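You operate a simulated robot arm through the tools that you are given. There is no shell and no other tool. Be economical: measure what you need, move in short steps, check, and stop when the job is done.

The job below is to be done with a simulated robot arm. You get a single attempt, and the scene is never put back.

## Task
Push the teal cups drawer shut. Close the teal rollers drawer. Turn the yellow vacuum knob to MED. Turn the speed knob to 4. Fetch the drip cup and set it in the red tray. Do these in any order.

Only the result counts: the job must be done as asked and must still hold three seconds after the hand-in. Knocking over, shifting, dropping, spilling or breaking anything else fails it.

## Robot
A 7-joint arm with a two-finger parallel gripper on a trunk, on a base that drives. Base frame: it is fixed to the floor where the robot stands at the start and does not move with it; the origin is under the middle of the robot, x ahead of it, y to its left, z up. Lengths are in mm, angles in rad, forces in N, time in s.
Its first joint turns from -2.897 to 2.897 rad. Places, roughly: drip cup (6x6x4 cm) [4300, 1100, 900]; red tray [1000, -250, 1000]; speed knob [3600, 700, 800]; teal cups drawer [900, -100, 800]; teal rollers drawer [900, -100, 600]; yellow vacuum knob [2000, 1300, 900]. Payload 1.57 kg.
The tool frame sits at the grasp point between the pads (the TCP): z along the fingers, y along the line on which they close. The tips reach 30 mm beyond it. The gripper opens to 80 mm. The fingers are 17 mm wide and 12 mm thick; the gripper's body (40 by 82 mm) begins 80 mm behind the TCP.
Orientation is that of the tool frame in the base frame, as a unit quaternion [w, x, y, z]. With the fingers straight down and closing along the base's y, the tool's x points along the base's -x, its y along +y and its z along -z.

## Interface
- The arm moves only by the tool apply_moves. Its argument "rows" is a list of rows, each an object (a shift or turn left out is 0, a gripper value left out holds the last) with "xyz": the shift along the base's x, y, z in mm, a list of three; "rot": the turn, a rotation vector about the base's x, y, z in degrees, a list of three; "claw": the opening, from 0 (shut) to 1 (fully open). In form: [{"xyz": [tx, ty, tz], "rot": [ax, ay, az], "claw": claw}, ...]. A call has 1 to 8 rows; each row is the pose to reach, as a shift and turn from the pose commanded when the call began. Each row takes 0.2 s and may step no farther than 50 mm and 0.15 rad from the row before; otherwise, or with a gripper value out of range, the whole call is refused. A pose out of reach is approached as far as the arm can. The call stops where the force on the tool passes 40 N (or 10 N more than at its start, if that is more) or the arm is blocked; 0.2 s more then pass. Each finger travels about 153 mm/s and halts on what it meets, pressing with about 38 N; the grip force reading is that of the motor and also rises with nothing between the fingers. The clock runs only during rows and for 0.2 s after the last one: add rows that repeat a pose to give the fingers time. The reply holds the time, the measured pose of the TCP, the force on the tool along the base axes, the opening and the grip force, in the units named above and with some noise, with the torque about the TCP (base axes, N m) and any sound that the robot's microphone picked up.
- Cameras (640 x 400 px; columns grow to the right, rows downward): "scene" is now at [-23.2, 159.1, 1388.8]; the picture's right is [-0.31, -0.95, 0.00], its down [-0.48, 0.15, -0.87] and it looks along [0.82, -0.27, -0.50] (base axes); focal length 270 px, centre (320, 200). "wrist" rides on the gripper at [72, -7, -122] in the tool frame; the picture's right is [0.09, 1.00, 0.00], its down [-0.84, 0.08, -0.54] and it looks along [-0.54, 0.05, 0.84] (tool axes); focal length 238 px, centre (320, 200). There is no depth. A picture from a camera that has moved, and an enlarged one, comes with that camera's place and axes in the base frame and with its lens. The place of the scene camera against the robot may be out by one fixed shift of up to 25 mm in any direction.
- get_image(camera): a new picture of that camera. No time passes.
- base_move(legs): drives the robot by 1 to 6 legs, each [ahead, left, turn to the left] in mm, mm and rad, along the robot's own axes; the way and the turn of a leg run together, so that a leg with both is an arc; at most 1500 mm and 3.142 rad a leg. The arm and the cameras ride along, it lands a little off, and it stops where it bumps. It gives what a move gives.
- pan_tilt(pan, tilt): turns the head with the scene camera to pan (to the left, within 2.496 rad either way) and tilt (down, from -0.506 to 1.204), counted from straight ahead of the robot. It gives what a move gives.
- enlarge(camera, box): a new picture of the part [left, top, right, bottom] of that camera's present view, enlarged. No time passes.
- job_done(): hands the job in; it is judged then, once.

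Go step by step. Nothing tells you exact positions but the pictures and the camera data: compare them with the known pose of the tool, close in by small moves and look again before you grip or let go. The budget is 165 turns and 112 pictures, counting those below and the enlarged ones. Unless the task says otherwise, let go and move clear before handing in.

The tools are called after ">>>" by a JSON object that holds its "api" and its "payload". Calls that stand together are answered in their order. apply_moves: Moves the arm, as the interface text tells. Its arguments: {"type":"object","properties":{"rows":{"type":"array"}},"required":["rows"]} The other tools are called the same way: base_move (legs) drives the base; pan_tilt (pan, tilt) turns the head that bears the scene camera; get_image (camera) takes a picture; enlarge (camera, box) takes an enlarged picture of a part of a camera's view; job_done () hands the job in.

At the start:

```text
clock: 0.0
eef_pos: [625.2, 57.6, 1207.8]
orientation: [0.0, 0.0, 1.0, 0.001]
wrist_force: [-0.6, 0.9, -0.3]
torque: [-0.01, 0.03, 0.02]
grip_width: 80.2
finger_force: 0.1
robot x, y, heading: [1.0, 2.4, 0.002]
head pan, tilt: [-0.314, 0.525]
```

scene: 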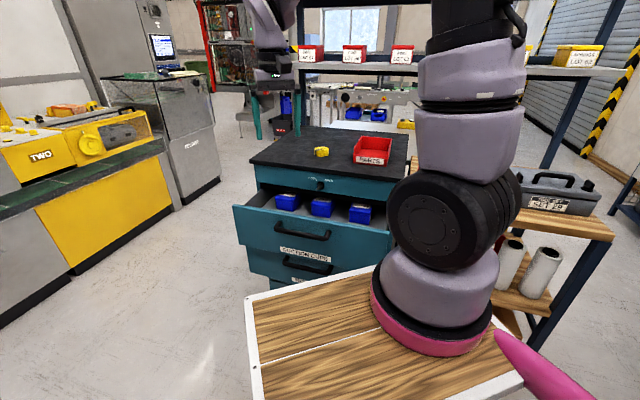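
wrist: 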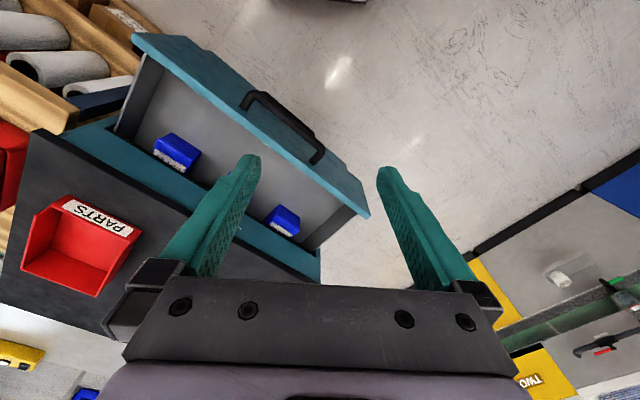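

I see a teal drawer cabinet ahead, with one drawer well open and blue boxes in it, and a red tray on top. I'll look closer at the labels first.

>>> {"api": "enlarge", "payload": {"camera": "scene", "box": [220, 110, 420, 290]}}

>>> {"api": "enlarge", "payload": {"camera": "scene", "box": [0, 0, 220, 140]}}

```text
2.22 times, centred on (320, 200) of scene
camera zoom: at [-23.2, 159.1, 1388.8], right [-0.31, -0.95, 0.0], down [-0.48, 0.15, -0.87], along [0.82, -0.27, -0.5], focal length 601 px, centre (320, 200)
```

zoom: 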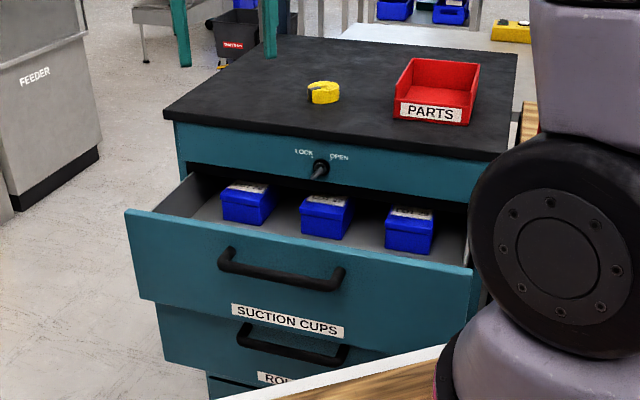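

```text
2.86 times, centred on (110, 70) of scene
camera zoom: at [-23.2, 159.1, 1388.8], right [-0.31, -0.95, 0.0], down [-0.48, 0.15, -0.87], along [0.82, -0.27, -0.5], focal length 773 px, centre (920, 571)
```

zoom: 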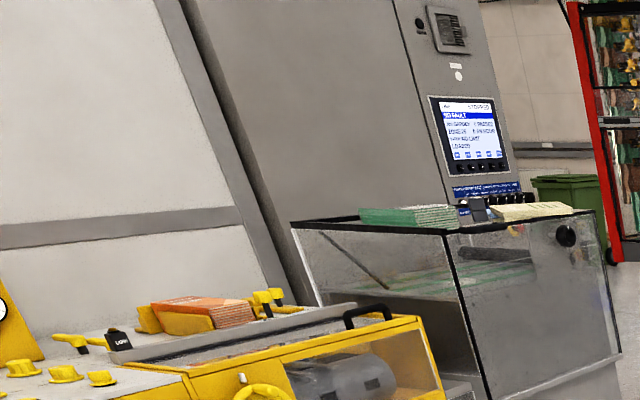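

>>> {"api": "enlarge", "payload": {"camera": "scene", "box": [290, 165, 350, 205]}}

>>> {"api": "pan_tilt", "payload": {"pan": -0.15, "tilt": 0.8}}

>>> {"api": "get_image", "payload": {"camera": "scene"}}

```text
10.00 times, centred on (320, 185) of scene
camera zoom: at [-23.2, 159.1, 1388.8], right [-0.31, -0.95, 0.0], down [-0.48, 0.15, -0.87], along [0.82, -0.27, -0.5], focal length 2705 px, centre (320, 350)
```

zoom: 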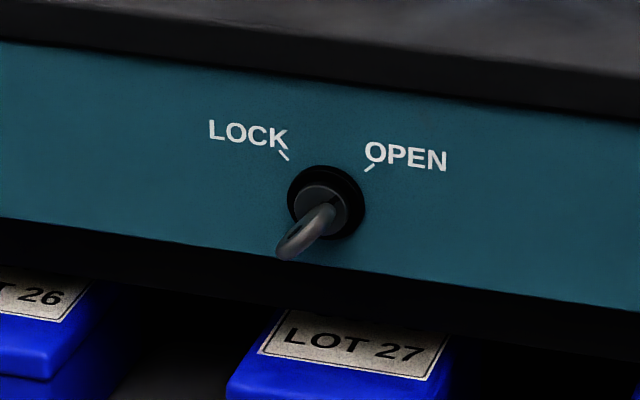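

```text
clock: 0.8
eef_pos: [624.9, 58.0, 1208.5]
orientation: [-0.001, 0.0, 1.0, 0.0]
wrist_force: [0.3, 0.0, 0.0]
torque: [0.0, 0.0, 0.02]
grip_width: 79.9
finger_force: 0.0
robot x, y, heading: [3.3, -0.7, -0.004]
head pan, tilt: [-0.15, 0.799]
```

```text
106 pictures are left
camera scene: at [-29.4, 174.9, 1365.3], right [-0.15, -0.99, 0.0], down [-0.71, 0.11, -0.7], along [0.69, -0.1, -0.72], focal length 270 px, centre (320, 200)
```

scene: 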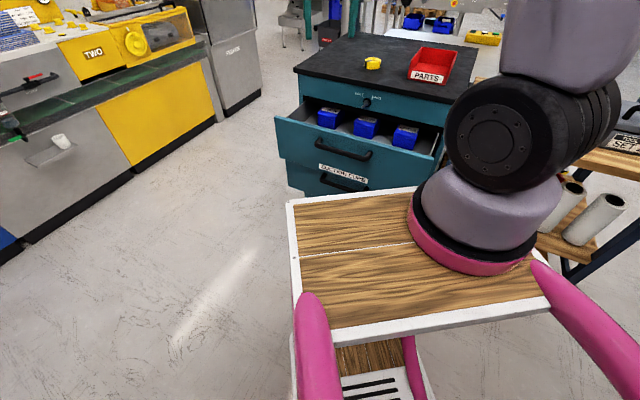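

The lock lever may matter later, but the drawers come first. I'll square the robot up to the cabinet front, which is yawed about -0.6 rad, and step left so the drawer centre is ahead.

>>> {"api": "base_move", "payload": {"legs": [[0, 0, -0.6], [0, 330, 0]]}}

>>> {"api": "pan_tilt", "payload": {"pan": 0.1, "tilt": 0.75}}

>>> {"api": "get_image", "payload": {"camera": "scene"}}

>>> {"api": "get_image", "payload": {"camera": "wrist"}}

```text
clock: 4.7
eef_pos: [737.9, -37.2, 1207.6]
orientation: [-0.001, 0.301, 0.954, 0.0]
wrist_force: [1.1, 0.7, -0.3]
torque: [-0.01, -0.01, 0.03]
grip_width: 80.0
finger_force: 0.1
robot x, y, heading: [193.2, 269.9, -0.61]
head pan, tilt: [-0.15, 0.799]
```

```text
clock: 5.4
eef_pos: [737.5, -36.4, 1207.7]
orientation: [0.0, 0.303, 0.953, -0.001]
wrist_force: [-0.7, 0.3, 0.5]
torque: [-0.01, -0.01, 0.05]
grip_width: 80.2
finger_force: 0.2
robot x, y, heading: [192.3, 271.8, -0.611]
head pan, tilt: [0.099, 0.75]
```

```text
105 pictures are left
camera scene: at [281.9, 442.9, 1369.2], right [-0.49, -0.87, 0.0], down [-0.59, 0.33, -0.73], along [0.64, -0.36, -0.68], focal length 270 px, centre (320, 200)
```

scene: 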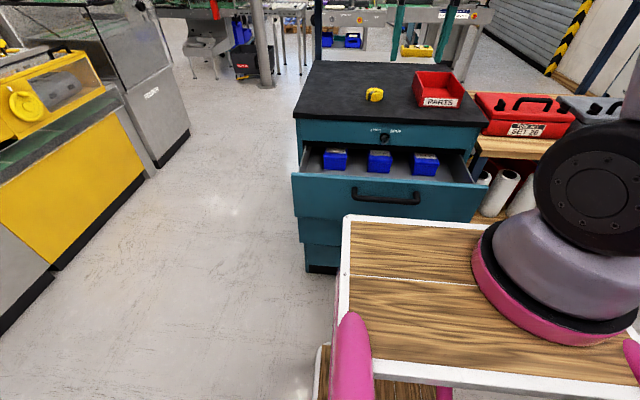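

```text
104 pictures are left
camera wrist: at [674.1, -1.6, 1330.4], right [0.5, 0.87, 0.0], down [0.73, -0.42, 0.54], along [0.47, -0.27, -0.84], focal length 238 px, centre (320, 200)
```

wrist: 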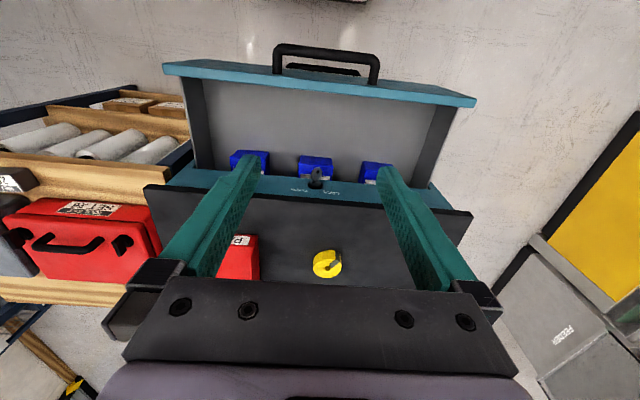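

The drawer front's top edge sits at z≈877 and its handle is about 48 mm proud at [684, 6]. I'll back the base up 100 mm for reach, then lower the closed fingers in front of the handle.

>>> {"api": "base_move", "payload": {"legs": [[-105, 0, -0.012]]}}

>>> {"api": "apply_moves", "payload": {"rows": [{"xyz": [0, 0, -45], "claw": 0}, {"xyz": [0, 0, -90]}, {"xyz": [0, 0, -135]}, {"xyz": [0, 0, -180]}, {"xyz": [0, 0, -220]}, {"xyz": [0, 0, -220]}]}}

>>> {"api": "get_image", "payload": {"camera": "wrist"}}

>>> {"api": "get_image", "payload": {"camera": "scene"}}

```text
clock: 6.6
eef_pos: [694.6, 5.9, 1207.4]
orientation: [-0.001, 0.292, 0.957, 0.0]
wrist_force: [0.9, 0.0, 0.4]
torque: [-0.01, 0.01, -0.01]
grip_width: 80.0
finger_force: 0.0
robot x, y, heading: [142.0, 305.8, -0.594]
head pan, tilt: [0.099, 0.75]
```

```text
clock: 8.0
eef_pos: [695.6, 4.3, 989.6]
orientation: [0.0, 0.292, 0.956, 0.001]
wrist_force: [0.8, 1.1, -0.6]
torque: [0.01, 0.0, -0.03]
grip_width: 0.0
finger_force: 21.5
robot x, y, heading: [142.9, 307.1, -0.592]
head pan, tilt: [0.099, 0.75]
```

```text
103 pictures are left
camera wrist: at [632.5, 38.3, 1111.5], right [0.48, 0.88, 0.0], down [0.74, -0.4, 0.54], along [0.48, -0.26, -0.84], focal length 238 px, centre (320, 200)
```

wrist: 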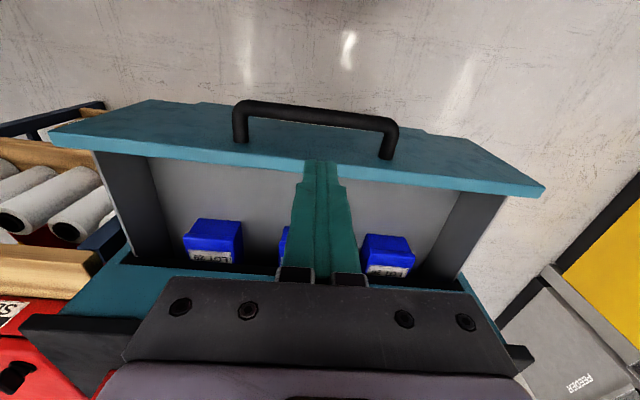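

```text
102 pictures are left
camera scene: at [230.0, 476.5, 1369.2], right [-0.47, -0.88, 0.0], down [-0.6, 0.32, -0.73], along [0.64, -0.35, -0.68], focal length 270 px, centre (320, 200)
```

scene: 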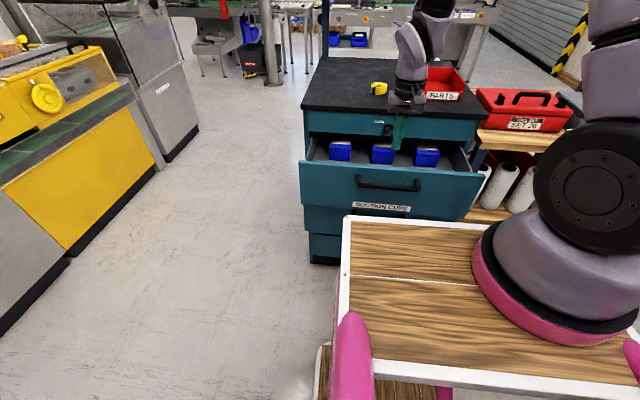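

The base stopped about 40 mm short, so it may have bumped something behind. I'll look back before going on.

>>> {"api": "pan_tilt", "payload": {"pan": 2.4, "tilt": 0.8}}

>>> {"api": "get_image", "payload": {"camera": "scene"}}

>>> {"api": "pan_tilt", "payload": {"pan": -2.4, "tilt": 0.8}}

>>> {"api": "get_image", "payload": {"camera": "scene"}}

```text
clock: 10.1
eef_pos: [695.5, 3.2, 990.0]
orientation: [0.0, 0.292, 0.956, 0.0]
wrist_force: [-0.2, 0.2, -0.8]
torque: [0.0, 0.02, 0.01]
grip_width: 0.1
finger_force: 21.4
robot x, y, heading: [144.6, 304.3, -0.589]
head pan, tilt: [2.4, 0.799]
```

```text
101 pictures are left
camera scene: at [138.2, 594.1, 1365.2], right [0.97, 0.23, 0.0], down [0.17, -0.7, -0.7], along [-0.16, 0.68, -0.72], focal length 270 px, centre (320, 200)
```

scene: 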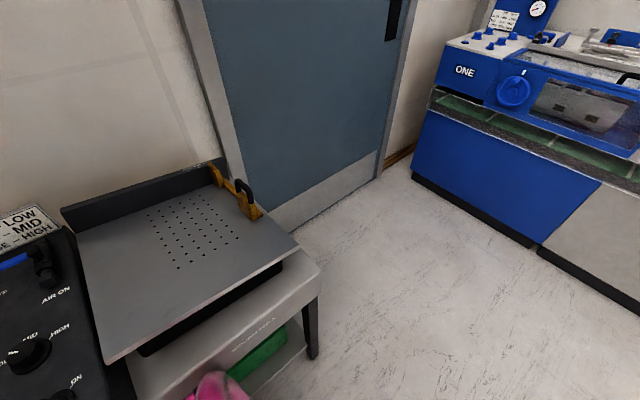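

```text
clock: 13.9
eef_pos: [696.4, 3.2, 990.2]
orientation: [0.0, 0.292, 0.957, 0.0]
wrist_force: [0.1, 0.2, 0.0]
torque: [0.01, -0.04, -0.04]
grip_width: 0.0
finger_force: 21.4
robot x, y, heading: [141.8, 308.5, -0.595]
head pan, tilt: [-2.4, 0.799]
```

```text
100 pictures are left
camera scene: at [77.3, 503.6, 1365.3], right [-0.15, 0.99, 0.0], down [0.71, 0.11, -0.7], along [-0.69, -0.1, -0.72], focal length 270 px, centre (320, 200)
```

scene: 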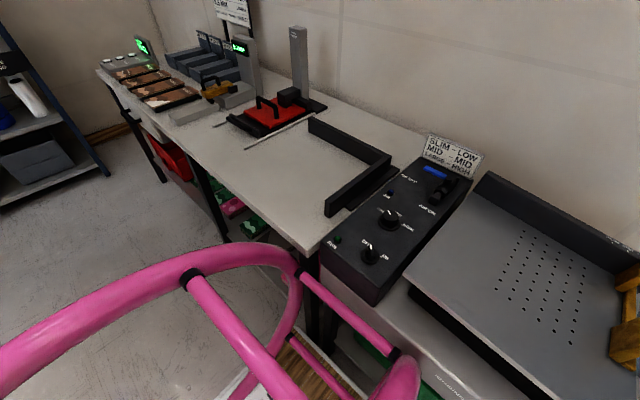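

It only touched the heavy bench frame behind and nothing was disturbed; I'll avoid reversing there. Next I move the fingers in front of the handle, down, and check.

>>> {"api": "pan_tilt", "payload": {"pan": 0.1, "tilt": 0.65}}

>>> {"api": "apply_moves", "payload": {"rows": [{"xyz": [-38, 27, 0]}, {"xyz": [-38, 27, -45]}, {"xyz": [-38, 27, -90]}, {"xyz": [-38, 27, -135]}, {"xyz": [-38, 27, -140]}]}}

>>> {"api": "get_image", "payload": {"camera": "wrist"}}

>>> {"api": "get_image", "payload": {"camera": "scene"}}

```text
clock: 16.2
eef_pos: [696.8, 3.8, 989.8]
orientation: [-0.001, 0.292, 0.957, 0.0]
wrist_force: [0.5, 0.1, 0.1]
torque: [0.0, 0.06, -0.03]
grip_width: 0.0
finger_force: 21.4
robot x, y, heading: [143.1, 305.3, -0.59]
head pan, tilt: [0.099, 0.649]
```

```text
clock: 17.4
eef_pos: [656.9, 28.9, 846.9]
orientation: [0.0, 0.291, 0.957, -0.001]
wrist_force: [0.8, 0.0, -0.2]
torque: [0.0, -0.03, -0.02]
grip_width: 0.0
finger_force: 21.6
robot x, y, heading: [138.6, 304.8, -0.591]
head pan, tilt: [0.099, 0.649]
```

```text
99 pictures are left
camera wrist: at [593.4, 64.1, 968.9], right [0.48, 0.88, 0.0], down [0.74, -0.4, 0.54], along [0.48, -0.26, -0.84], focal length 238 px, centre (320, 200)
```

wrist: 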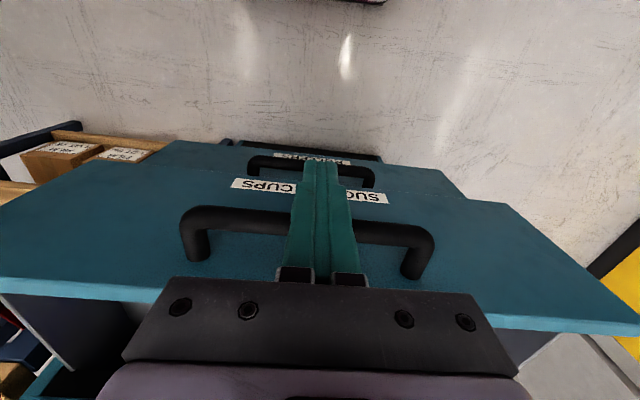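

```text
98 pictures are left
camera scene: at [233.5, 474.7, 1377.8], right [-0.47, -0.88, 0.0], down [-0.53, 0.29, -0.8], along [0.7, -0.38, -0.6], focal length 270 px, centre (320, 200)
```

scene: 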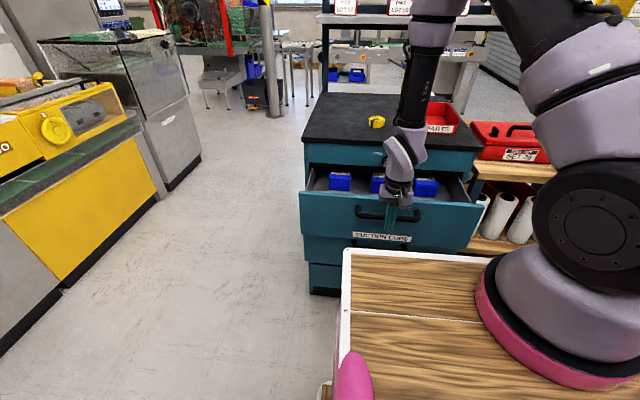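

The fingers are in front of the handle. I'll push along [0.81, -0.58].

>>> {"api": "apply_moves", "payload": {"rows": [{"xyz": [20, -14.5, 0]}, {"xyz": [40, -29, 0]}, {"xyz": [60, -43.5, 0]}, {"xyz": [80, -58, 0]}, {"xyz": [100, -72.5, 0]}, {"xyz": [110, -79.5, 0]}]}}

>>> {"api": "get_image", "payload": {"camera": "wrist"}}

```text
clock: 18.8
eef_pos: [765.1, -48.3, 847.9]
orientation: [0.0, 0.292, 0.956, 0.0]
wrist_force: [0.2, -0.1, 0.6]
torque: [-0.01, 0.0, -0.01]
grip_width: 0.0
finger_force: 20.8
robot x, y, heading: [143.1, 306.6, -0.594]
head pan, tilt: [0.099, 0.649]
```

```text
97 pictures are left
camera wrist: at [701.5, -13.6, 969.6], right [0.48, 0.88, 0.0], down [0.74, -0.4, 0.54], along [0.48, -0.26, -0.84], focal length 238 px, centre (320, 200)
```

wrist: 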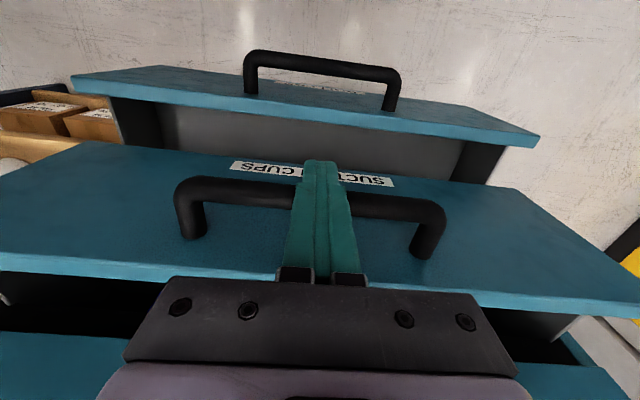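

The drawer is moving and about 60 mm is left. The lock key is straight ahead, so I'll tilt the tool to lean the gripper body back before finishing the push.

>>> {"api": "apply_moves", "payload": {"rows": [{"xyz": [-20, 14.5, 0]}, {"xyz": [-20, 14.5, 0], "rot": [-4.8, -6.7, 0]}, {"xyz": [-20, 14.5, 0], "rot": [-9.6, -13.4, 0]}, {"xyz": [-20, 14.5, 0], "rot": [-14.4, -20.1, 0]}, {"xyz": [0, 0, 0], "rot": [-14.4, -20.1, 0]}, {"xyz": [20, -14.5, 0], "rot": [-14.4, -20.1, 0]}, {"xyz": [30, -21.8, 0], "rot": [-14.4, -20.1, 0]}]}}

>>> {"api": "apply_moves", "payload": {"rows": [{"xyz": [8, -5.8, 0]}, {"xyz": [16, -11.6, 0]}, {"xyz": [24, -17.4, 0]}, {"xyz": [32, -23.2, 0]}, {"xyz": [40, -29, 0]}]}}

>>> {"api": "get_image", "payload": {"camera": "wrist"}}

>>> {"api": "get_image", "payload": {"camera": "scene"}}

```text
clock: 20.4
eef_pos: [797.1, -69.9, 846.9]
orientation: [0.202, 0.286, 0.934, -0.069]
wrist_force: [0.5, 0.5, -0.1]
torque: [-0.02, 0.03, 0.0]
grip_width: 0.0
finger_force: 21.2
robot x, y, heading: [142.8, 303.9, -0.595]
head pan, tilt: [0.099, 0.649]
```

```text
clock: 21.6
eef_pos: [825.5, -92.4, 841.2]
orientation: [0.191, 0.286, 0.937, -0.066]
wrist_force: [-5.3, 5.3, 3.5]
torque: [0.07, 0.14, -0.01]
grip_width: 0.1
finger_force: 21.1
robot x, y, heading: [141.7, 304.2, -0.593]
head pan, tilt: [0.099, 0.649]
stopped in row 5: the force on the tool passed its limit at 128 N (the readings are from after the stop); the commanded pose is now the measured one
```

```text
96 pictures are left
camera wrist: at [728.3, -32.2, 925.0], right [0.49, 0.87, -0.05], down [0.51, -0.24, 0.83], along [0.71, -0.43, -0.56], focal length 238 px, centre (320, 200)
```

wrist: 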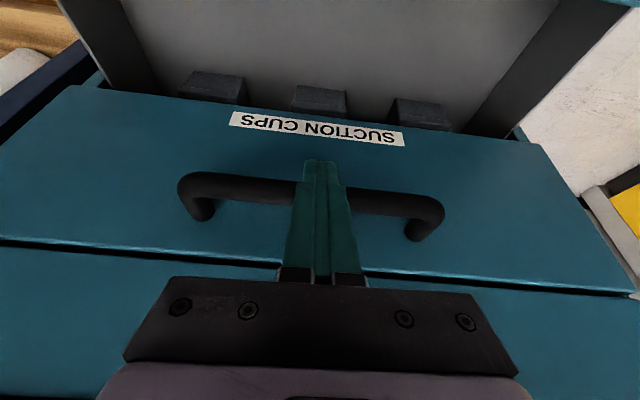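

```text
95 pictures are left
camera scene: at [233.3, 474.8, 1377.8], right [-0.47, -0.88, 0.0], down [-0.53, 0.29, -0.8], along [0.7, -0.38, -0.6], focal length 270 px, centre (320, 200)
```

scene: 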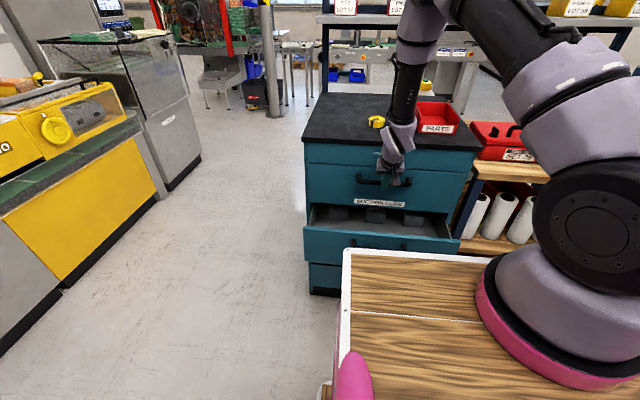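

The cups drawer is flush. The rollers drawer front is at d≈638 with its top at z≈681, so I back off, descend in front of its handle with the tool still tilted, and check.

>>> {"api": "apply_moves", "payload": {"rows": [{"xyz": [-36, 26, 0]}, {"xyz": [-72, 52, 0]}, {"xyz": [-108, 78, 0]}, {"xyz": [-145, 104, 0]}, {"xyz": [-145, 108, -45]}, {"xyz": [-145, 108, -90]}, {"xyz": [-145, 108, -135]}, {"xyz": [-145, 108, -150]}]}}

>>> {"api": "get_image", "payload": {"camera": "wrist"}}

>>> {"api": "get_image", "payload": {"camera": "scene"}}

```text
clock: 23.4
eef_pos: [685.9, 17.3, 688.3]
orientation: [0.193, 0.285, 0.937, -0.065]
wrist_force: [0.7, -0.7, -0.3]
torque: [0.03, 0.02, -0.01]
grip_width: 0.0
finger_force: 21.2
robot x, y, heading: [144.0, 300.6, -0.593]
head pan, tilt: [0.099, 0.649]
```

```text
94 pictures are left
camera wrist: at [587.6, 76.3, 771.1], right [0.49, 0.87, -0.05], down [0.51, -0.24, 0.83], along [0.71, -0.43, -0.56], focal length 238 px, centre (320, 200)
```

wrist: 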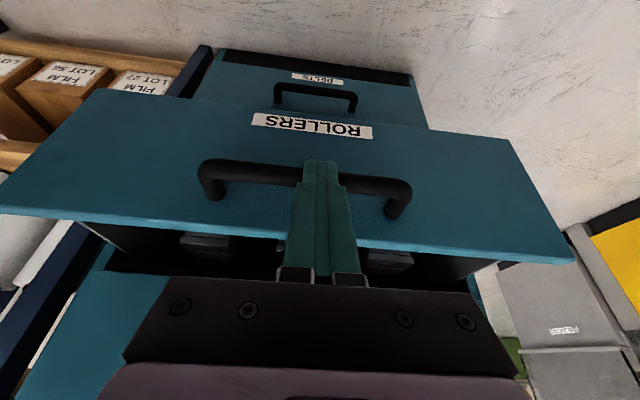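

```text
93 pictures are left
camera scene: at [233.5, 474.7, 1377.8], right [-0.47, -0.88, 0.0], down [-0.53, 0.29, -0.8], along [0.7, -0.38, -0.6], focal length 270 px, centre (320, 200)
```

scene: 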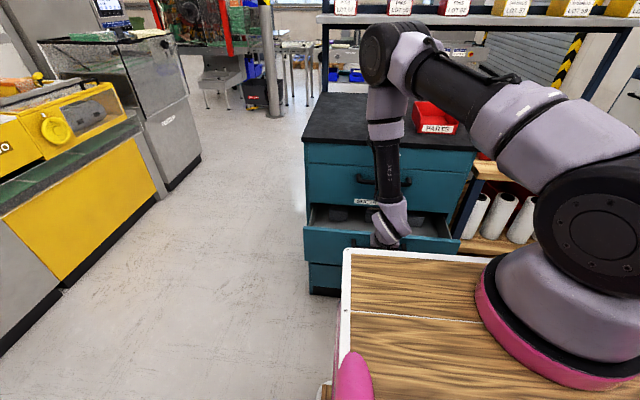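

>>> {"api": "apply_moves", "payload": {"rows": [{"xyz": [0, 0, -38]}, {"xyz": [20, -14.5, -38]}, {"xyz": [40, -29, -38]}, {"xyz": [60, -43.5, -38]}, {"xyz": [80, -58, -38]}, {"xyz": [100, -72, -38]}]}}

>>> {"api": "get_image", "payload": {"camera": "wrist"}}

>>> {"api": "get_image", "payload": {"camera": "scene"}}

```text
clock: 24.8
eef_pos: [784.3, -54.7, 653.7]
orientation: [0.193, 0.286, 0.936, -0.065]
wrist_force: [-0.7, 0.0, -0.4]
torque: [-0.01, 0.0, -0.01]
grip_width: 0.0
finger_force: 21.2
robot x, y, heading: [141.4, 305.9, -0.589]
head pan, tilt: [0.099, 0.649]
```

```text
92 pictures are left
camera wrist: at [684.8, 5.1, 737.2], right [0.49, 0.87, -0.05], down [0.51, -0.24, 0.83], along [0.71, -0.43, -0.56], focal length 238 px, centre (320, 200)
```

wrist: 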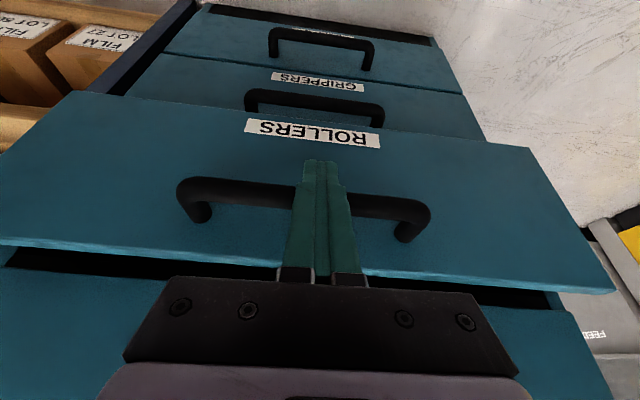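

```text
91 pictures are left
camera scene: at [233.5, 474.7, 1377.8], right [-0.47, -0.88, 0.0], down [-0.53, 0.29, -0.8], along [0.7, -0.38, -0.6], focal length 270 px, centre (320, 200)
```

scene: 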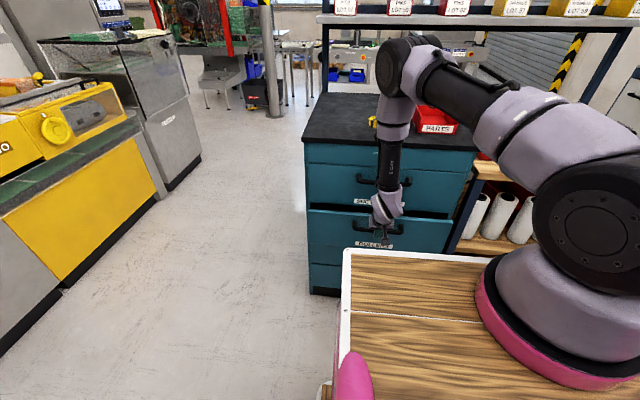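

>>> {"api": "apply_moves", "payload": {"rows": [{"xyz": [10, -7.2, 0]}, {"xyz": [20, -14.4, 0]}, {"xyz": [28, -20.2, 0]}, {"xyz": [36, -26, 0]}, {"xyz": [44, -31.7, 0]}, {"xyz": [52, -37.5, 0]}]}}

>>> {"api": "get_image", "payload": {"camera": "wrist"}}

>>> {"api": "get_image", "payload": {"camera": "scene"}}

```text
clock: 26.4
eef_pos: [829.6, -87.8, 650.1]
orientation: [0.186, 0.286, 0.938, -0.064]
wrist_force: [-3.3, 1.7, 2.5]
torque: [0.08, 0.12, -0.01]
grip_width: 0.2
finger_force: 21.8
robot x, y, heading: [142.4, 304.9, -0.594]
head pan, tilt: [0.099, 0.649]
stopped in row 6: the force on the tool passed its limit at 42 N (the readings are from after the stop); the commanded pose is now the measured one
```

```text
90 pictures are left
camera wrist: at [732.7, -29.6, 735.1], right [0.49, 0.87, -0.05], down [0.52, -0.24, 0.82], along [0.7, -0.43, -0.57], focal length 238 px, centre (320, 200)
```

wrist: 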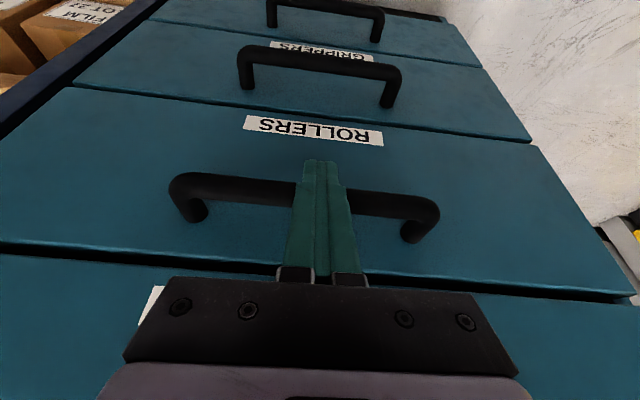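

```text
89 pictures are left
camera scene: at [233.4, 474.7, 1377.8], right [-0.47, -0.88, 0.0], down [-0.53, 0.29, -0.8], along [0.7, -0.38, -0.6], focal length 270 px, centre (320, 200)
```

scene: 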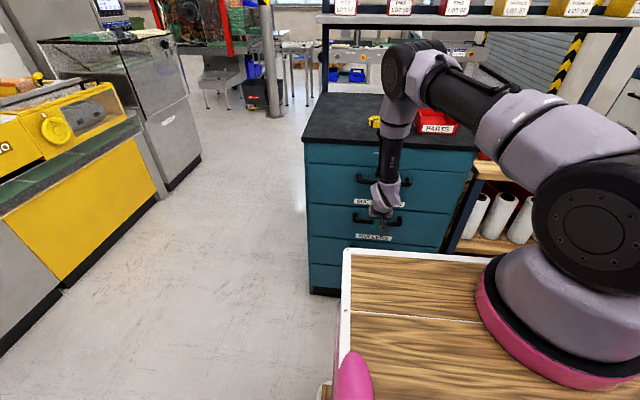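

Both look shut. I'll back away, rise and undo the tilt, then check flushness.

>>> {"api": "apply_moves", "payload": {"rows": [{"xyz": [-36, 26, 0]}, {"xyz": [-72, 52, 0]}, {"xyz": [-108, 78, 0]}, {"xyz": [-135, 97, 40]}, {"xyz": [-135, 97, 85]}, {"xyz": [-135, 97, 130]}, {"xyz": [-135, 97, 175]}, {"xyz": [-135, 97, 220]}]}}

>>> {"api": "apply_moves", "payload": {"rows": [{"xyz": [0, 0, 45], "rot": [4.8, 6.7, 0]}, {"xyz": [0, 0, 90], "rot": [9.6, 13.4, 0]}, {"xyz": [0, 0, 135], "rot": [13.6, 19, 0]}, {"xyz": [0, 0, 180], "rot": [13.6, 19, 0]}, {"xyz": [0, 0, 225], "rot": [13.6, 19, 0]}, {"xyz": [0, 0, 270], "rot": [13.6, 19, 0]}, {"xyz": [0, 0, 315], "rot": [13.6, 19, 0]}, {"xyz": [0, 0, 330], "rot": [13.6, 19, 0], "claw": 1}]}}

>>> {"api": "get_image", "payload": {"camera": "wrist"}}

>>> {"api": "enlarge", "payload": {"camera": "scene", "box": [270, 80, 510, 300]}}

>>> {"api": "pan_tilt", "payload": {"pan": 0.9, "tilt": 0.35}}

>>> {"api": "get_image", "payload": {"camera": "scene"}}

```text
refused: row 4 steps farther than a row can; nothing moved
```

```text
clock: 26.9
eef_pos: [818.8, -81.8, 717.5]
orientation: [0.057, 0.293, 0.954, -0.021]
wrist_force: [-1.0, 0.8, -0.5]
torque: [-0.09, -0.1, -0.02]
grip_width: 0.0
finger_force: 21.0
robot x, y, heading: [141.1, 302.9, -0.588]
head pan, tilt: [0.099, 0.649]
stopped in row 2: the force on the tool passed its limit at 92 N (the readings are from after the stop); the commanded pose is now the measured one
```

```text
88 pictures are left
camera wrist: at [744.2, -37.0, 829.9], right [0.48, 0.87, -0.02], down [0.68, -0.36, 0.64], along [0.55, -0.32, -0.77], focal length 238 px, centre (320, 200)
```

wrist: 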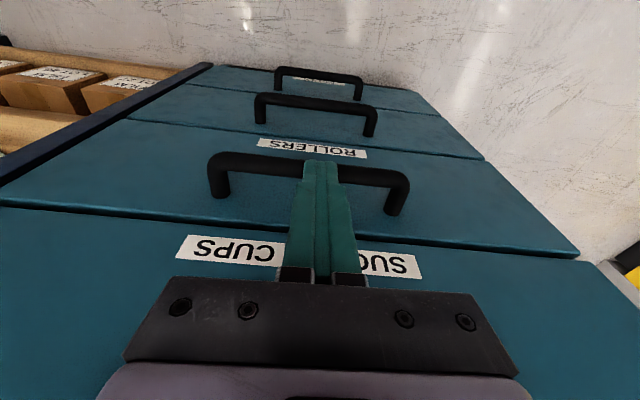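

```text
1.82 times, centred on (390, 190) of scene
camera zoom: at [233.5, 474.7, 1377.8], right [-0.47, -0.88, 0.0], down [-0.53, 0.29, -0.8], along [0.7, -0.38, -0.6], focal length 492 px, centre (193, 218)
```

zoom: 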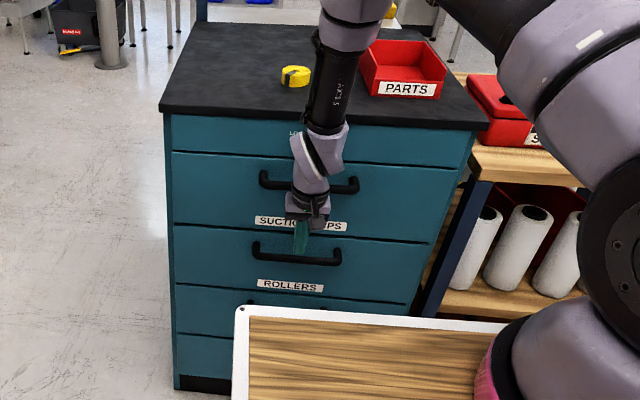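

```text
clock: 28.1
eef_pos: [818.9, -81.5, 717.6]
orientation: [0.056, 0.293, 0.954, -0.022]
wrist_force: [-3.0, 1.1, -1.7]
torque: [-0.08, -0.31, -0.09]
grip_width: 0.2
finger_force: 21.4
robot x, y, heading: [144.1, 309.1, -0.591]
head pan, tilt: [0.901, 0.351]
```

```text
86 pictures are left
camera scene: at [245.7, 543.9, 1404.8], right [0.3, -0.95, 0.0], down [-0.33, -0.1, -0.94], along [0.89, 0.28, -0.34], focal length 270 px, centre (320, 200)
```

scene: 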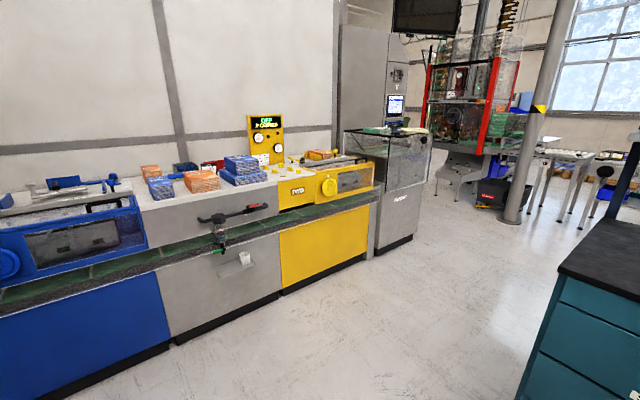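

The retreat was refused for one oversized step, so the rise touched the cups handle; nothing looks displaced. I'll back straight off now, on its own.

>>> {"api": "apply_moves", "payload": {"rows": [{"xyz": [-25, 18, 0]}, {"xyz": [-57, 41, 0]}, {"xyz": [-90, 65, 0]}, {"xyz": [-120, 86, 0]}]}}

```text
clock: 29.1
eef_pos: [702.9, 7.0, 716.9]
orientation: [0.057, 0.293, 0.954, -0.022]
wrist_force: [-0.1, -0.5, 0.8]
torque: [0.04, -0.01, 0.0]
grip_width: 0.0
finger_force: 21.1
robot x, y, heading: [149.2, 307.3, -0.588]
head pan, tilt: [0.901, 0.351]
```

>>> {"api": "apply_moves", "payload": {"rows": [{"xyz": [0, 0, 45]}, {"xyz": [0, 0, 90], "rot": [4, 5.6, 0]}, {"xyz": [0, 0, 135], "rot": [4, 5.6, 0]}, {"xyz": [0, 0, 180], "rot": [4, 5.6, 0]}, {"xyz": [0, 0, 225], "rot": [4, 5.6, 0]}, {"xyz": [0, 0, 270], "rot": [4, 5.6, 0]}, {"xyz": [0, 0, 315], "rot": [4, 5.6, 0]}, {"xyz": [0, 0, 360], "rot": [4, 5.6, 0]}]}}

>>> {"api": "get_image", "payload": {"camera": "wrist"}}

>>> {"api": "enlarge", "payload": {"camera": "scene", "box": [180, 100, 440, 260]}}

```text
clock: 30.9
eef_pos: [696.8, 0.5, 1075.7]
orientation: [-0.002, 0.294, 0.956, -0.003]
wrist_force: [-0.1, -1.1, -0.3]
torque: [0.03, 0.06, -0.03]
grip_width: 0.3
finger_force: 20.9
robot x, y, heading: [145.2, 306.3, -0.588]
head pan, tilt: [0.901, 0.351]
```

```text
85 pictures are left
camera wrist: at [634.7, 36.6, 1198.3], right [0.48, 0.88, -0.01], down [0.74, -0.4, 0.54], along [0.47, -0.27, -0.84], focal length 238 px, centre (320, 200)
```

wrist: 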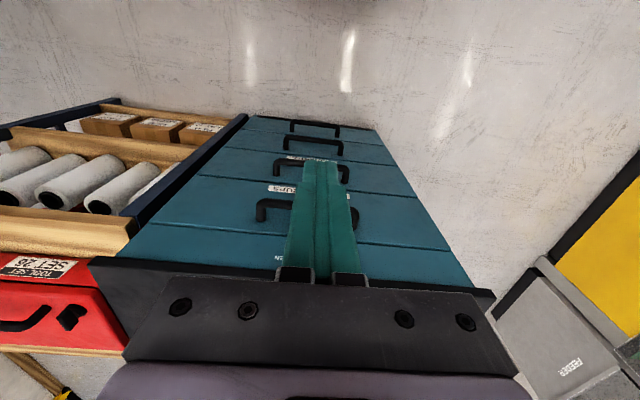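

```text
2.46 times, centred on (310, 180) of scene
camera zoom: at [246.2, 543.9, 1404.9], right [0.3, -0.95, 0.0], down [-0.33, -0.1, -0.94], along [0.89, 0.29, -0.34], focal length 666 px, centre (345, 249)
```

zoom: 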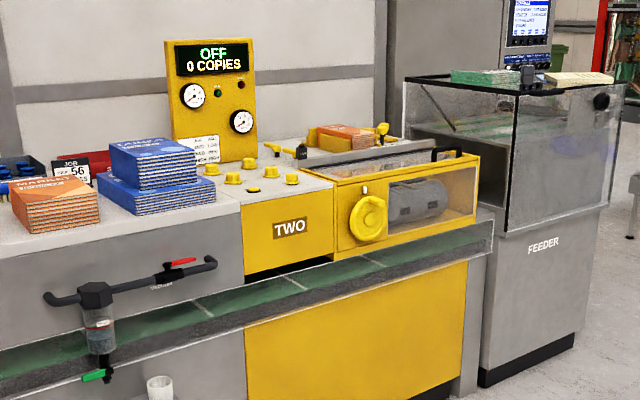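

Both drawers are flush. Next is the yellow machine "TWO", with its knob at about [2000, 1300, 900]: I raise the arm, turn to face the machine and drive towards it.

>>> {"api": "apply_moves", "payload": {"rows": [{"xyz": [0, 0, 45]}, {"xyz": [0, 0, 90]}, {"xyz": [0, 0, 130], "claw": 0.5}]}}

>>> {"api": "base_move", "payload": {"legs": [[0, 0, 1.508], [850, 0, 0], [0, -867, 0]]}}

>>> {"api": "pan_tilt", "payload": {"pan": 0, "tilt": 0.5}}

>>> {"api": "get_image", "payload": {"camera": "scene"}}

>>> {"api": "get_image", "payload": {"camera": "wrist"}}

```text
clock: 31.7
eef_pos: [699.8, 4.3, 1208.1]
orientation: [0.0, 0.294, 0.956, -0.004]
wrist_force: [-0.1, -0.2, -0.5]
torque: [-0.02, 0.03, -0.01]
grip_width: 40.0
finger_force: 0.1
robot x, y, heading: [143.1, 307.6, -0.586]
head pan, tilt: [0.901, 0.351]
```

```text
clock: 32.8
eef_pos: [733.3, 48.3, 1206.4]
orientation: [-0.001, 0.264, 0.964, -0.003]
wrist_force: [0.4, -0.1, 0.1]
torque: [-0.01, 0.02, -0.03]
grip_width: 40.0
finger_force: 0.0
robot x, y, heading: [162.3, 313.4, -0.528]
head pan, tilt: [0.901, 0.351]
stopped in leg 1: the robot was blocked; the commanded pose is now the measured one
```

```text
clock: 34.0
eef_pos: [733.7, 47.6, 1206.7]
orientation: [0.0, 0.264, 0.965, -0.003]
wrist_force: [0.0, 0.0, -0.1]
torque: [0.01, 0.01, 0.02]
grip_width: 39.9
finger_force: 0.1
robot x, y, heading: [159.8, 313.2, -0.531]
head pan, tilt: [0.0, 0.499]
```

```text
83 pictures are left
camera scene: at [239.6, 479.3, 1391.2], right [-0.51, -0.86, 0.0], down [-0.41, 0.24, -0.88], along [0.76, -0.44, -0.48], focal length 270 px, centre (320, 200)
```

scene: 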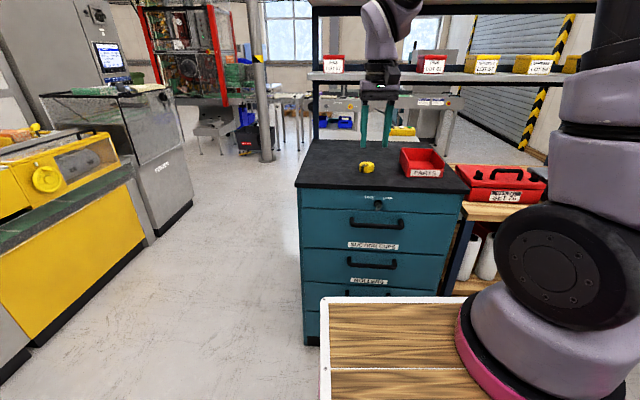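

```text
82 pictures are left
camera wrist: at [668.2, 79.5, 1329.2], right [0.43, 0.9, -0.01], down [0.76, -0.36, 0.54], along [0.49, -0.24, -0.84], focal length 238 px, centre (320, 200)
```

wrist: 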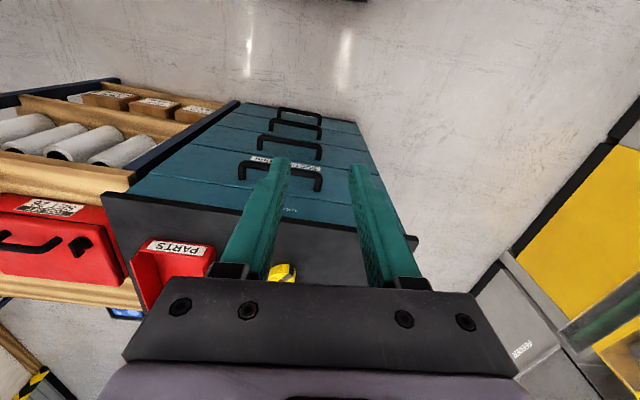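

The rear of the robot catches the bench when turning. I'll move forward and left first, then turn.

>>> {"api": "base_move", "payload": {"legs": [[230, 150, 0], [0, 250, 0], [0, 0, 1.45]]}}

>>> {"api": "get_image", "payload": {"camera": "scene"}}

```text
clock: 40.9
eef_pos: [896.8, 1066.7, 1208.2]
orientation: [0.002, -0.436, 0.9, -0.003]
wrist_force: [0.3, 0.4, -0.4]
torque: [0.0, 0.01, 0.0]
grip_width: 40.0
finger_force: 0.1
robot x, y, heading: [555.9, 536.6, 0.905]
head pan, tilt: [0.0, 0.499]
```

```text
81 pictures are left
camera scene: at [391.9, 641.9, 1391.2], right [0.79, -0.62, 0.0], down [-0.3, -0.38, -0.88], along [0.54, 0.69, -0.48], focal length 270 px, centre (320, 200)
```

scene: 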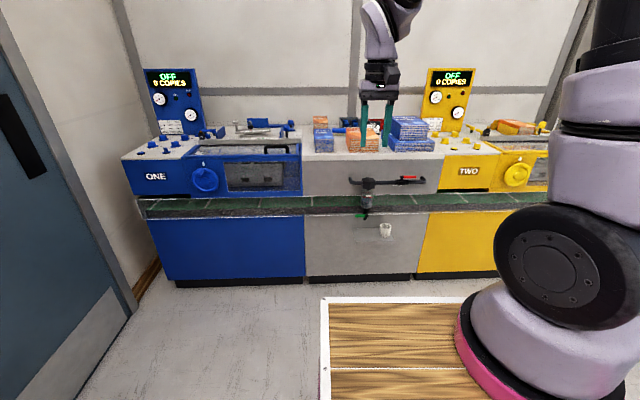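

Clear now. I go ahead 500 mm, then right 650 mm, to get in front of machine TWO.

>>> {"api": "base_move", "payload": {"legs": [[500, 0, 0], [0, -650, 0]]}}

>>> {"api": "get_image", "payload": {"camera": "scene"}}

>>> {"api": "get_image", "payload": {"camera": "wrist"}}

```text
clock: 47.0
eef_pos: [1712.3, 1060.2, 1207.5]
orientation: [0.001, -0.441, 0.898, -0.004]
wrist_force: [-0.1, 0.5, 0.6]
torque: [0.02, 0.0, -0.01]
grip_width: 39.9
finger_force: 0.0
robot x, y, heading: [1375.3, 523.4, 0.922]
head pan, tilt: [0.0, 0.499]
```

```text
80 pictures are left
camera scene: at [1211.7, 630.6, 1391.2], right [0.79, -0.61, 0.0], down [-0.29, -0.38, -0.88], along [0.53, 0.7, -0.48], focal length 270 px, centre (320, 200)
```

scene: 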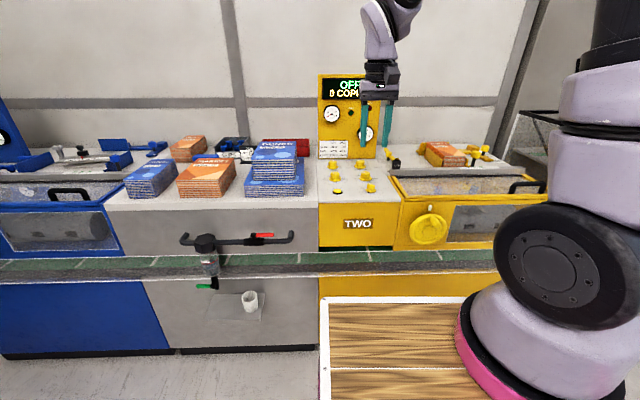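

```text
79 pictures are left
camera wrist: at [1672.3, 1000.2, 1329.2], right [-0.84, 0.54, -0.01], down [0.45, 0.71, 0.54], along [0.3, 0.45, -0.84], focal length 238 px, centre (320, 200)
```

wrist: 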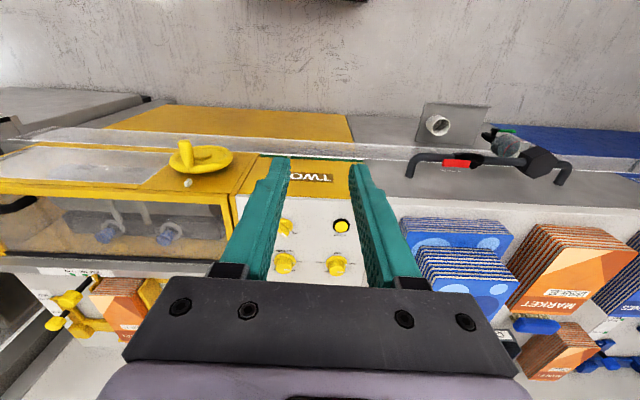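

>>> {"api": "enlarge", "payload": {"camera": "scene", "box": [310, 130, 410, 200]}}

>>> {"api": "enlarge", "payload": {"camera": "wrist", "box": [230, 190, 410, 290]}}

```text
5.71 times, centred on (360, 165) of scene
camera zoom: at [1211.7, 630.6, 1391.2], right [0.79, -0.61, 0.0], down [-0.29, -0.38, -0.88], along [0.53, 0.7, -0.48], focal length 1546 px, centre (91, 400)
```

zoom: 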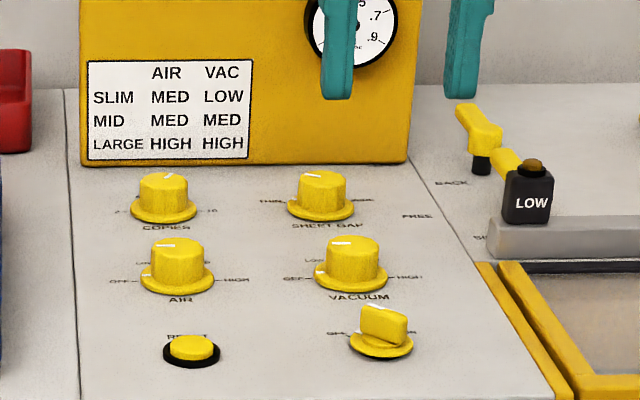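

```text
3.56 times, centred on (320, 240) of wrist
camera zoom: at [1672.3, 1000.2, 1329.2], right [-0.84, 0.54, -0.01], down [0.45, 0.71, 0.54], along [0.3, 0.45, -0.84], focal length 848 px, centre (320, 58)
```

zoom: 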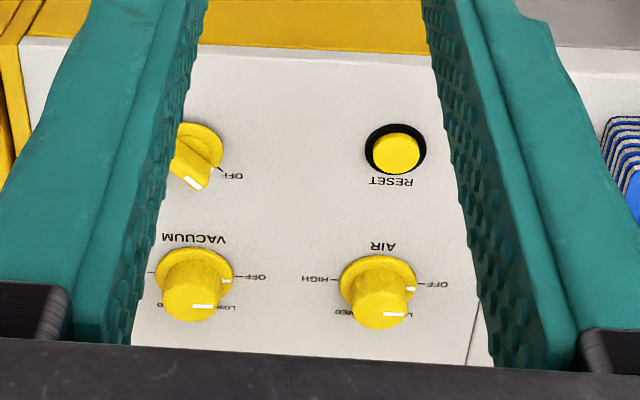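

The vacuum knob points at OFF, and the scale runs OFF–LOW–MED–HIGH clockwise. It sits at about [1990, 1340], so I drive 200 mm ahead and look again.

>>> {"api": "base_move", "payload": {"legs": [[210, 0, 0]]}}

>>> {"api": "enlarge", "payload": {"camera": "scene", "box": [310, 110, 430, 220]}}

>>> {"api": "get_image", "payload": {"camera": "wrist"}}

```text
clock: 48.6
eef_pos: [1834.9, 1220.7, 1206.9]
orientation: [0.001, -0.439, 0.898, -0.003]
wrist_force: [-0.1, -0.6, -1.1]
torque: [-0.01, -0.02, -0.03]
grip_width: 40.1
finger_force: 0.0
robot x, y, heading: [1497.6, 689.5, 0.91]
head pan, tilt: [0.0, 0.499]
```

```text
3.64 times, centred on (370, 165) of scene
camera zoom: at [1335.1, 791.4, 1391.2], right [0.79, -0.61, 0.0], down [-0.29, -0.38, -0.88], along [0.54, 0.7, -0.48], focal length 984 px, centre (138, 327)
```

zoom: 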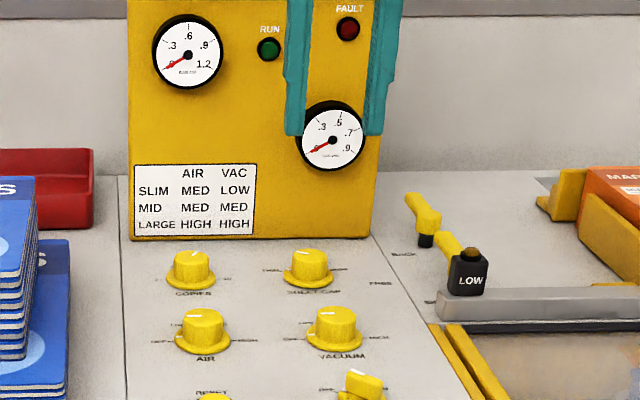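

```text
75 pictures are left
camera wrist: at [1796.0, 1160.5, 1329.2], right [-0.84, 0.54, -0.01], down [0.45, 0.71, 0.54], along [0.3, 0.45, -0.84], focal length 238 px, centre (320, 200)
```

wrist: 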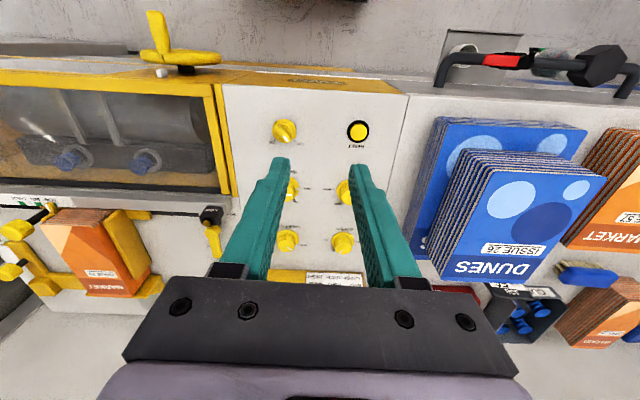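

Triangulating puts the vacuum knob top at about [1946, 1299, 977]. I'll hover above it to refine.

>>> {"api": "apply_moves", "payload": {"rows": [{"xyz": [35, 25, -10], "claw": 1}, {"xyz": [70, 50, -20]}, {"xyz": [105, 75, -30]}, {"xyz": [111, 78, -70]}, {"xyz": [111, 78, -110]}, {"xyz": [111, 78, -127]}]}}

>>> {"api": "get_image", "payload": {"camera": "wrist"}}

>>> {"api": "enlarge", "payload": {"camera": "scene", "box": [310, 110, 430, 220]}}

```text
clock: 50.0
eef_pos: [1945.4, 1297.0, 1078.9]
orientation: [0.003, -0.44, 0.898, -0.002]
wrist_force: [-1.0, 0.0, -0.1]
torque: [0.04, 0.0, 0.03]
grip_width: 80.1
finger_force: 0.1
robot x, y, heading: [1501.3, 683.6, 0.918]
head pan, tilt: [0.0, 0.499]
```

```text
74 pictures are left
camera wrist: at [1906.2, 1237.0, 1201.2], right [-0.84, 0.54, -0.01], down [0.45, 0.71, 0.54], along [0.3, 0.46, -0.84], focal length 238 px, centre (320, 200)
```

wrist: 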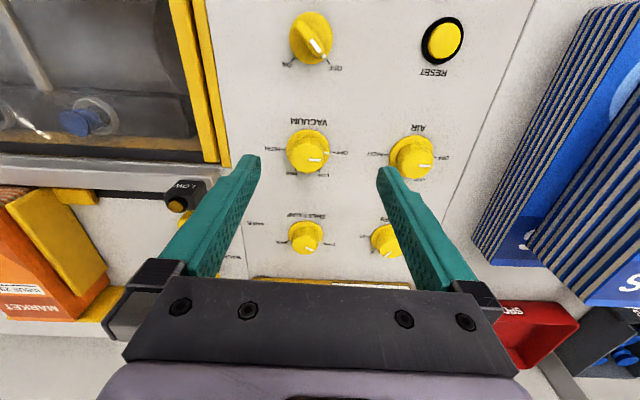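

```text
3.64 times, centred on (370, 165) of scene
camera zoom: at [1335.0, 791.2, 1391.2], right [0.79, -0.61, 0.0], down [-0.29, -0.38, -0.88], along [0.54, 0.7, -0.48], focal length 984 px, centre (138, 327)
```

zoom: 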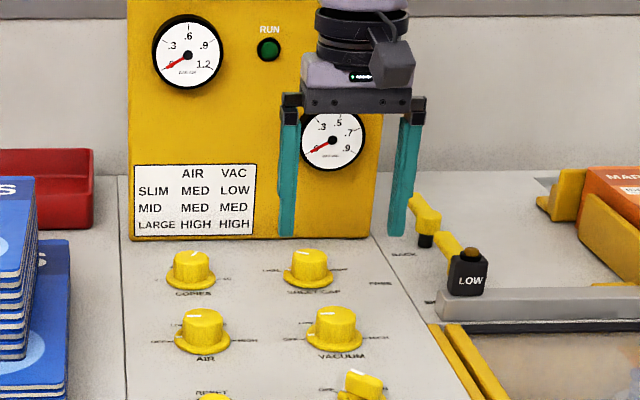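

>>> {"api": "enlarge", "payload": {"camera": "wrist", "box": [250, 100, 370, 200]}}

```text
4.00 times, centred on (310, 150) of wrist
camera zoom: at [1906.2, 1237.0, 1201.2], right [-0.84, 0.54, -0.01], down [0.45, 0.71, 0.54], along [0.3, 0.46, -0.84], focal length 953 px, centre (360, 400)
```

zoom: 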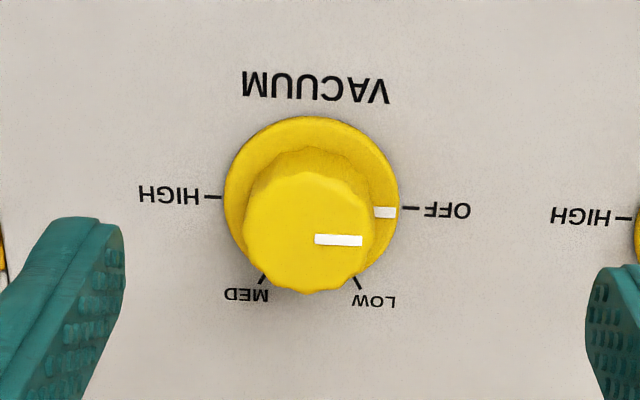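

The ticks are every 60°: OFF now, MED is 120° clockwise. The knob axis looks about 30 mm ahead and 12 mm right of the tool; I'll shift there, lower 60 mm and re-measure.

>>> {"api": "apply_moves", "payload": {"rows": [{"xyz": [30, 19, 0]}, {"xyz": [30, 19, -30]}, {"xyz": [30, 19, -55]}, {"xyz": [30, 19, -55]}]}}

>>> {"api": "get_image", "payload": {"camera": "wrist"}}

>>> {"api": "get_image", "payload": {"camera": "scene"}}

```text
clock: 51.0
eef_pos: [1974.9, 1316.3, 1024.0]
orientation: [0.002, -0.44, 0.898, -0.003]
wrist_force: [0.6, 0.3, 0.3]
torque: [0.0, 0.03, -0.01]
grip_width: 79.9
finger_force: 0.0
robot x, y, heading: [1500.6, 687.6, 0.915]
head pan, tilt: [0.0, 0.499]
```

```text
71 pictures are left
camera wrist: at [1935.6, 1256.4, 1146.1], right [-0.84, 0.54, -0.01], down [0.45, 0.71, 0.54], along [0.3, 0.45, -0.84], focal length 238 px, centre (320, 200)
```

wrist: 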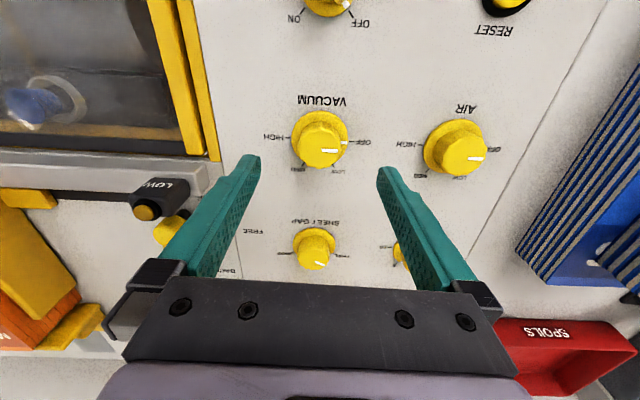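

```text
70 pictures are left
camera scene: at [1335.1, 791.3, 1391.2], right [0.79, -0.61, 0.0], down [-0.29, -0.38, -0.88], along [0.54, 0.7, -0.48], focal length 270 px, centre (320, 200)
```

scene: 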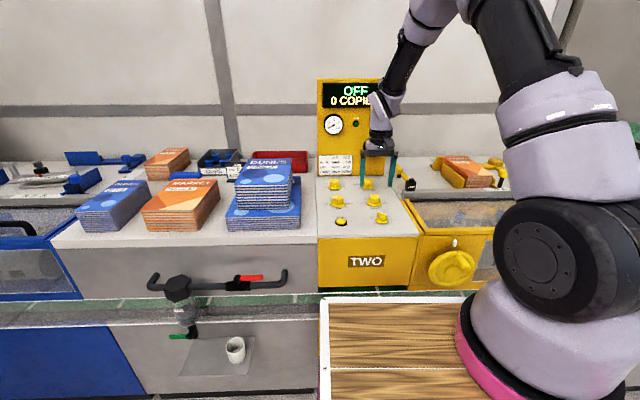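

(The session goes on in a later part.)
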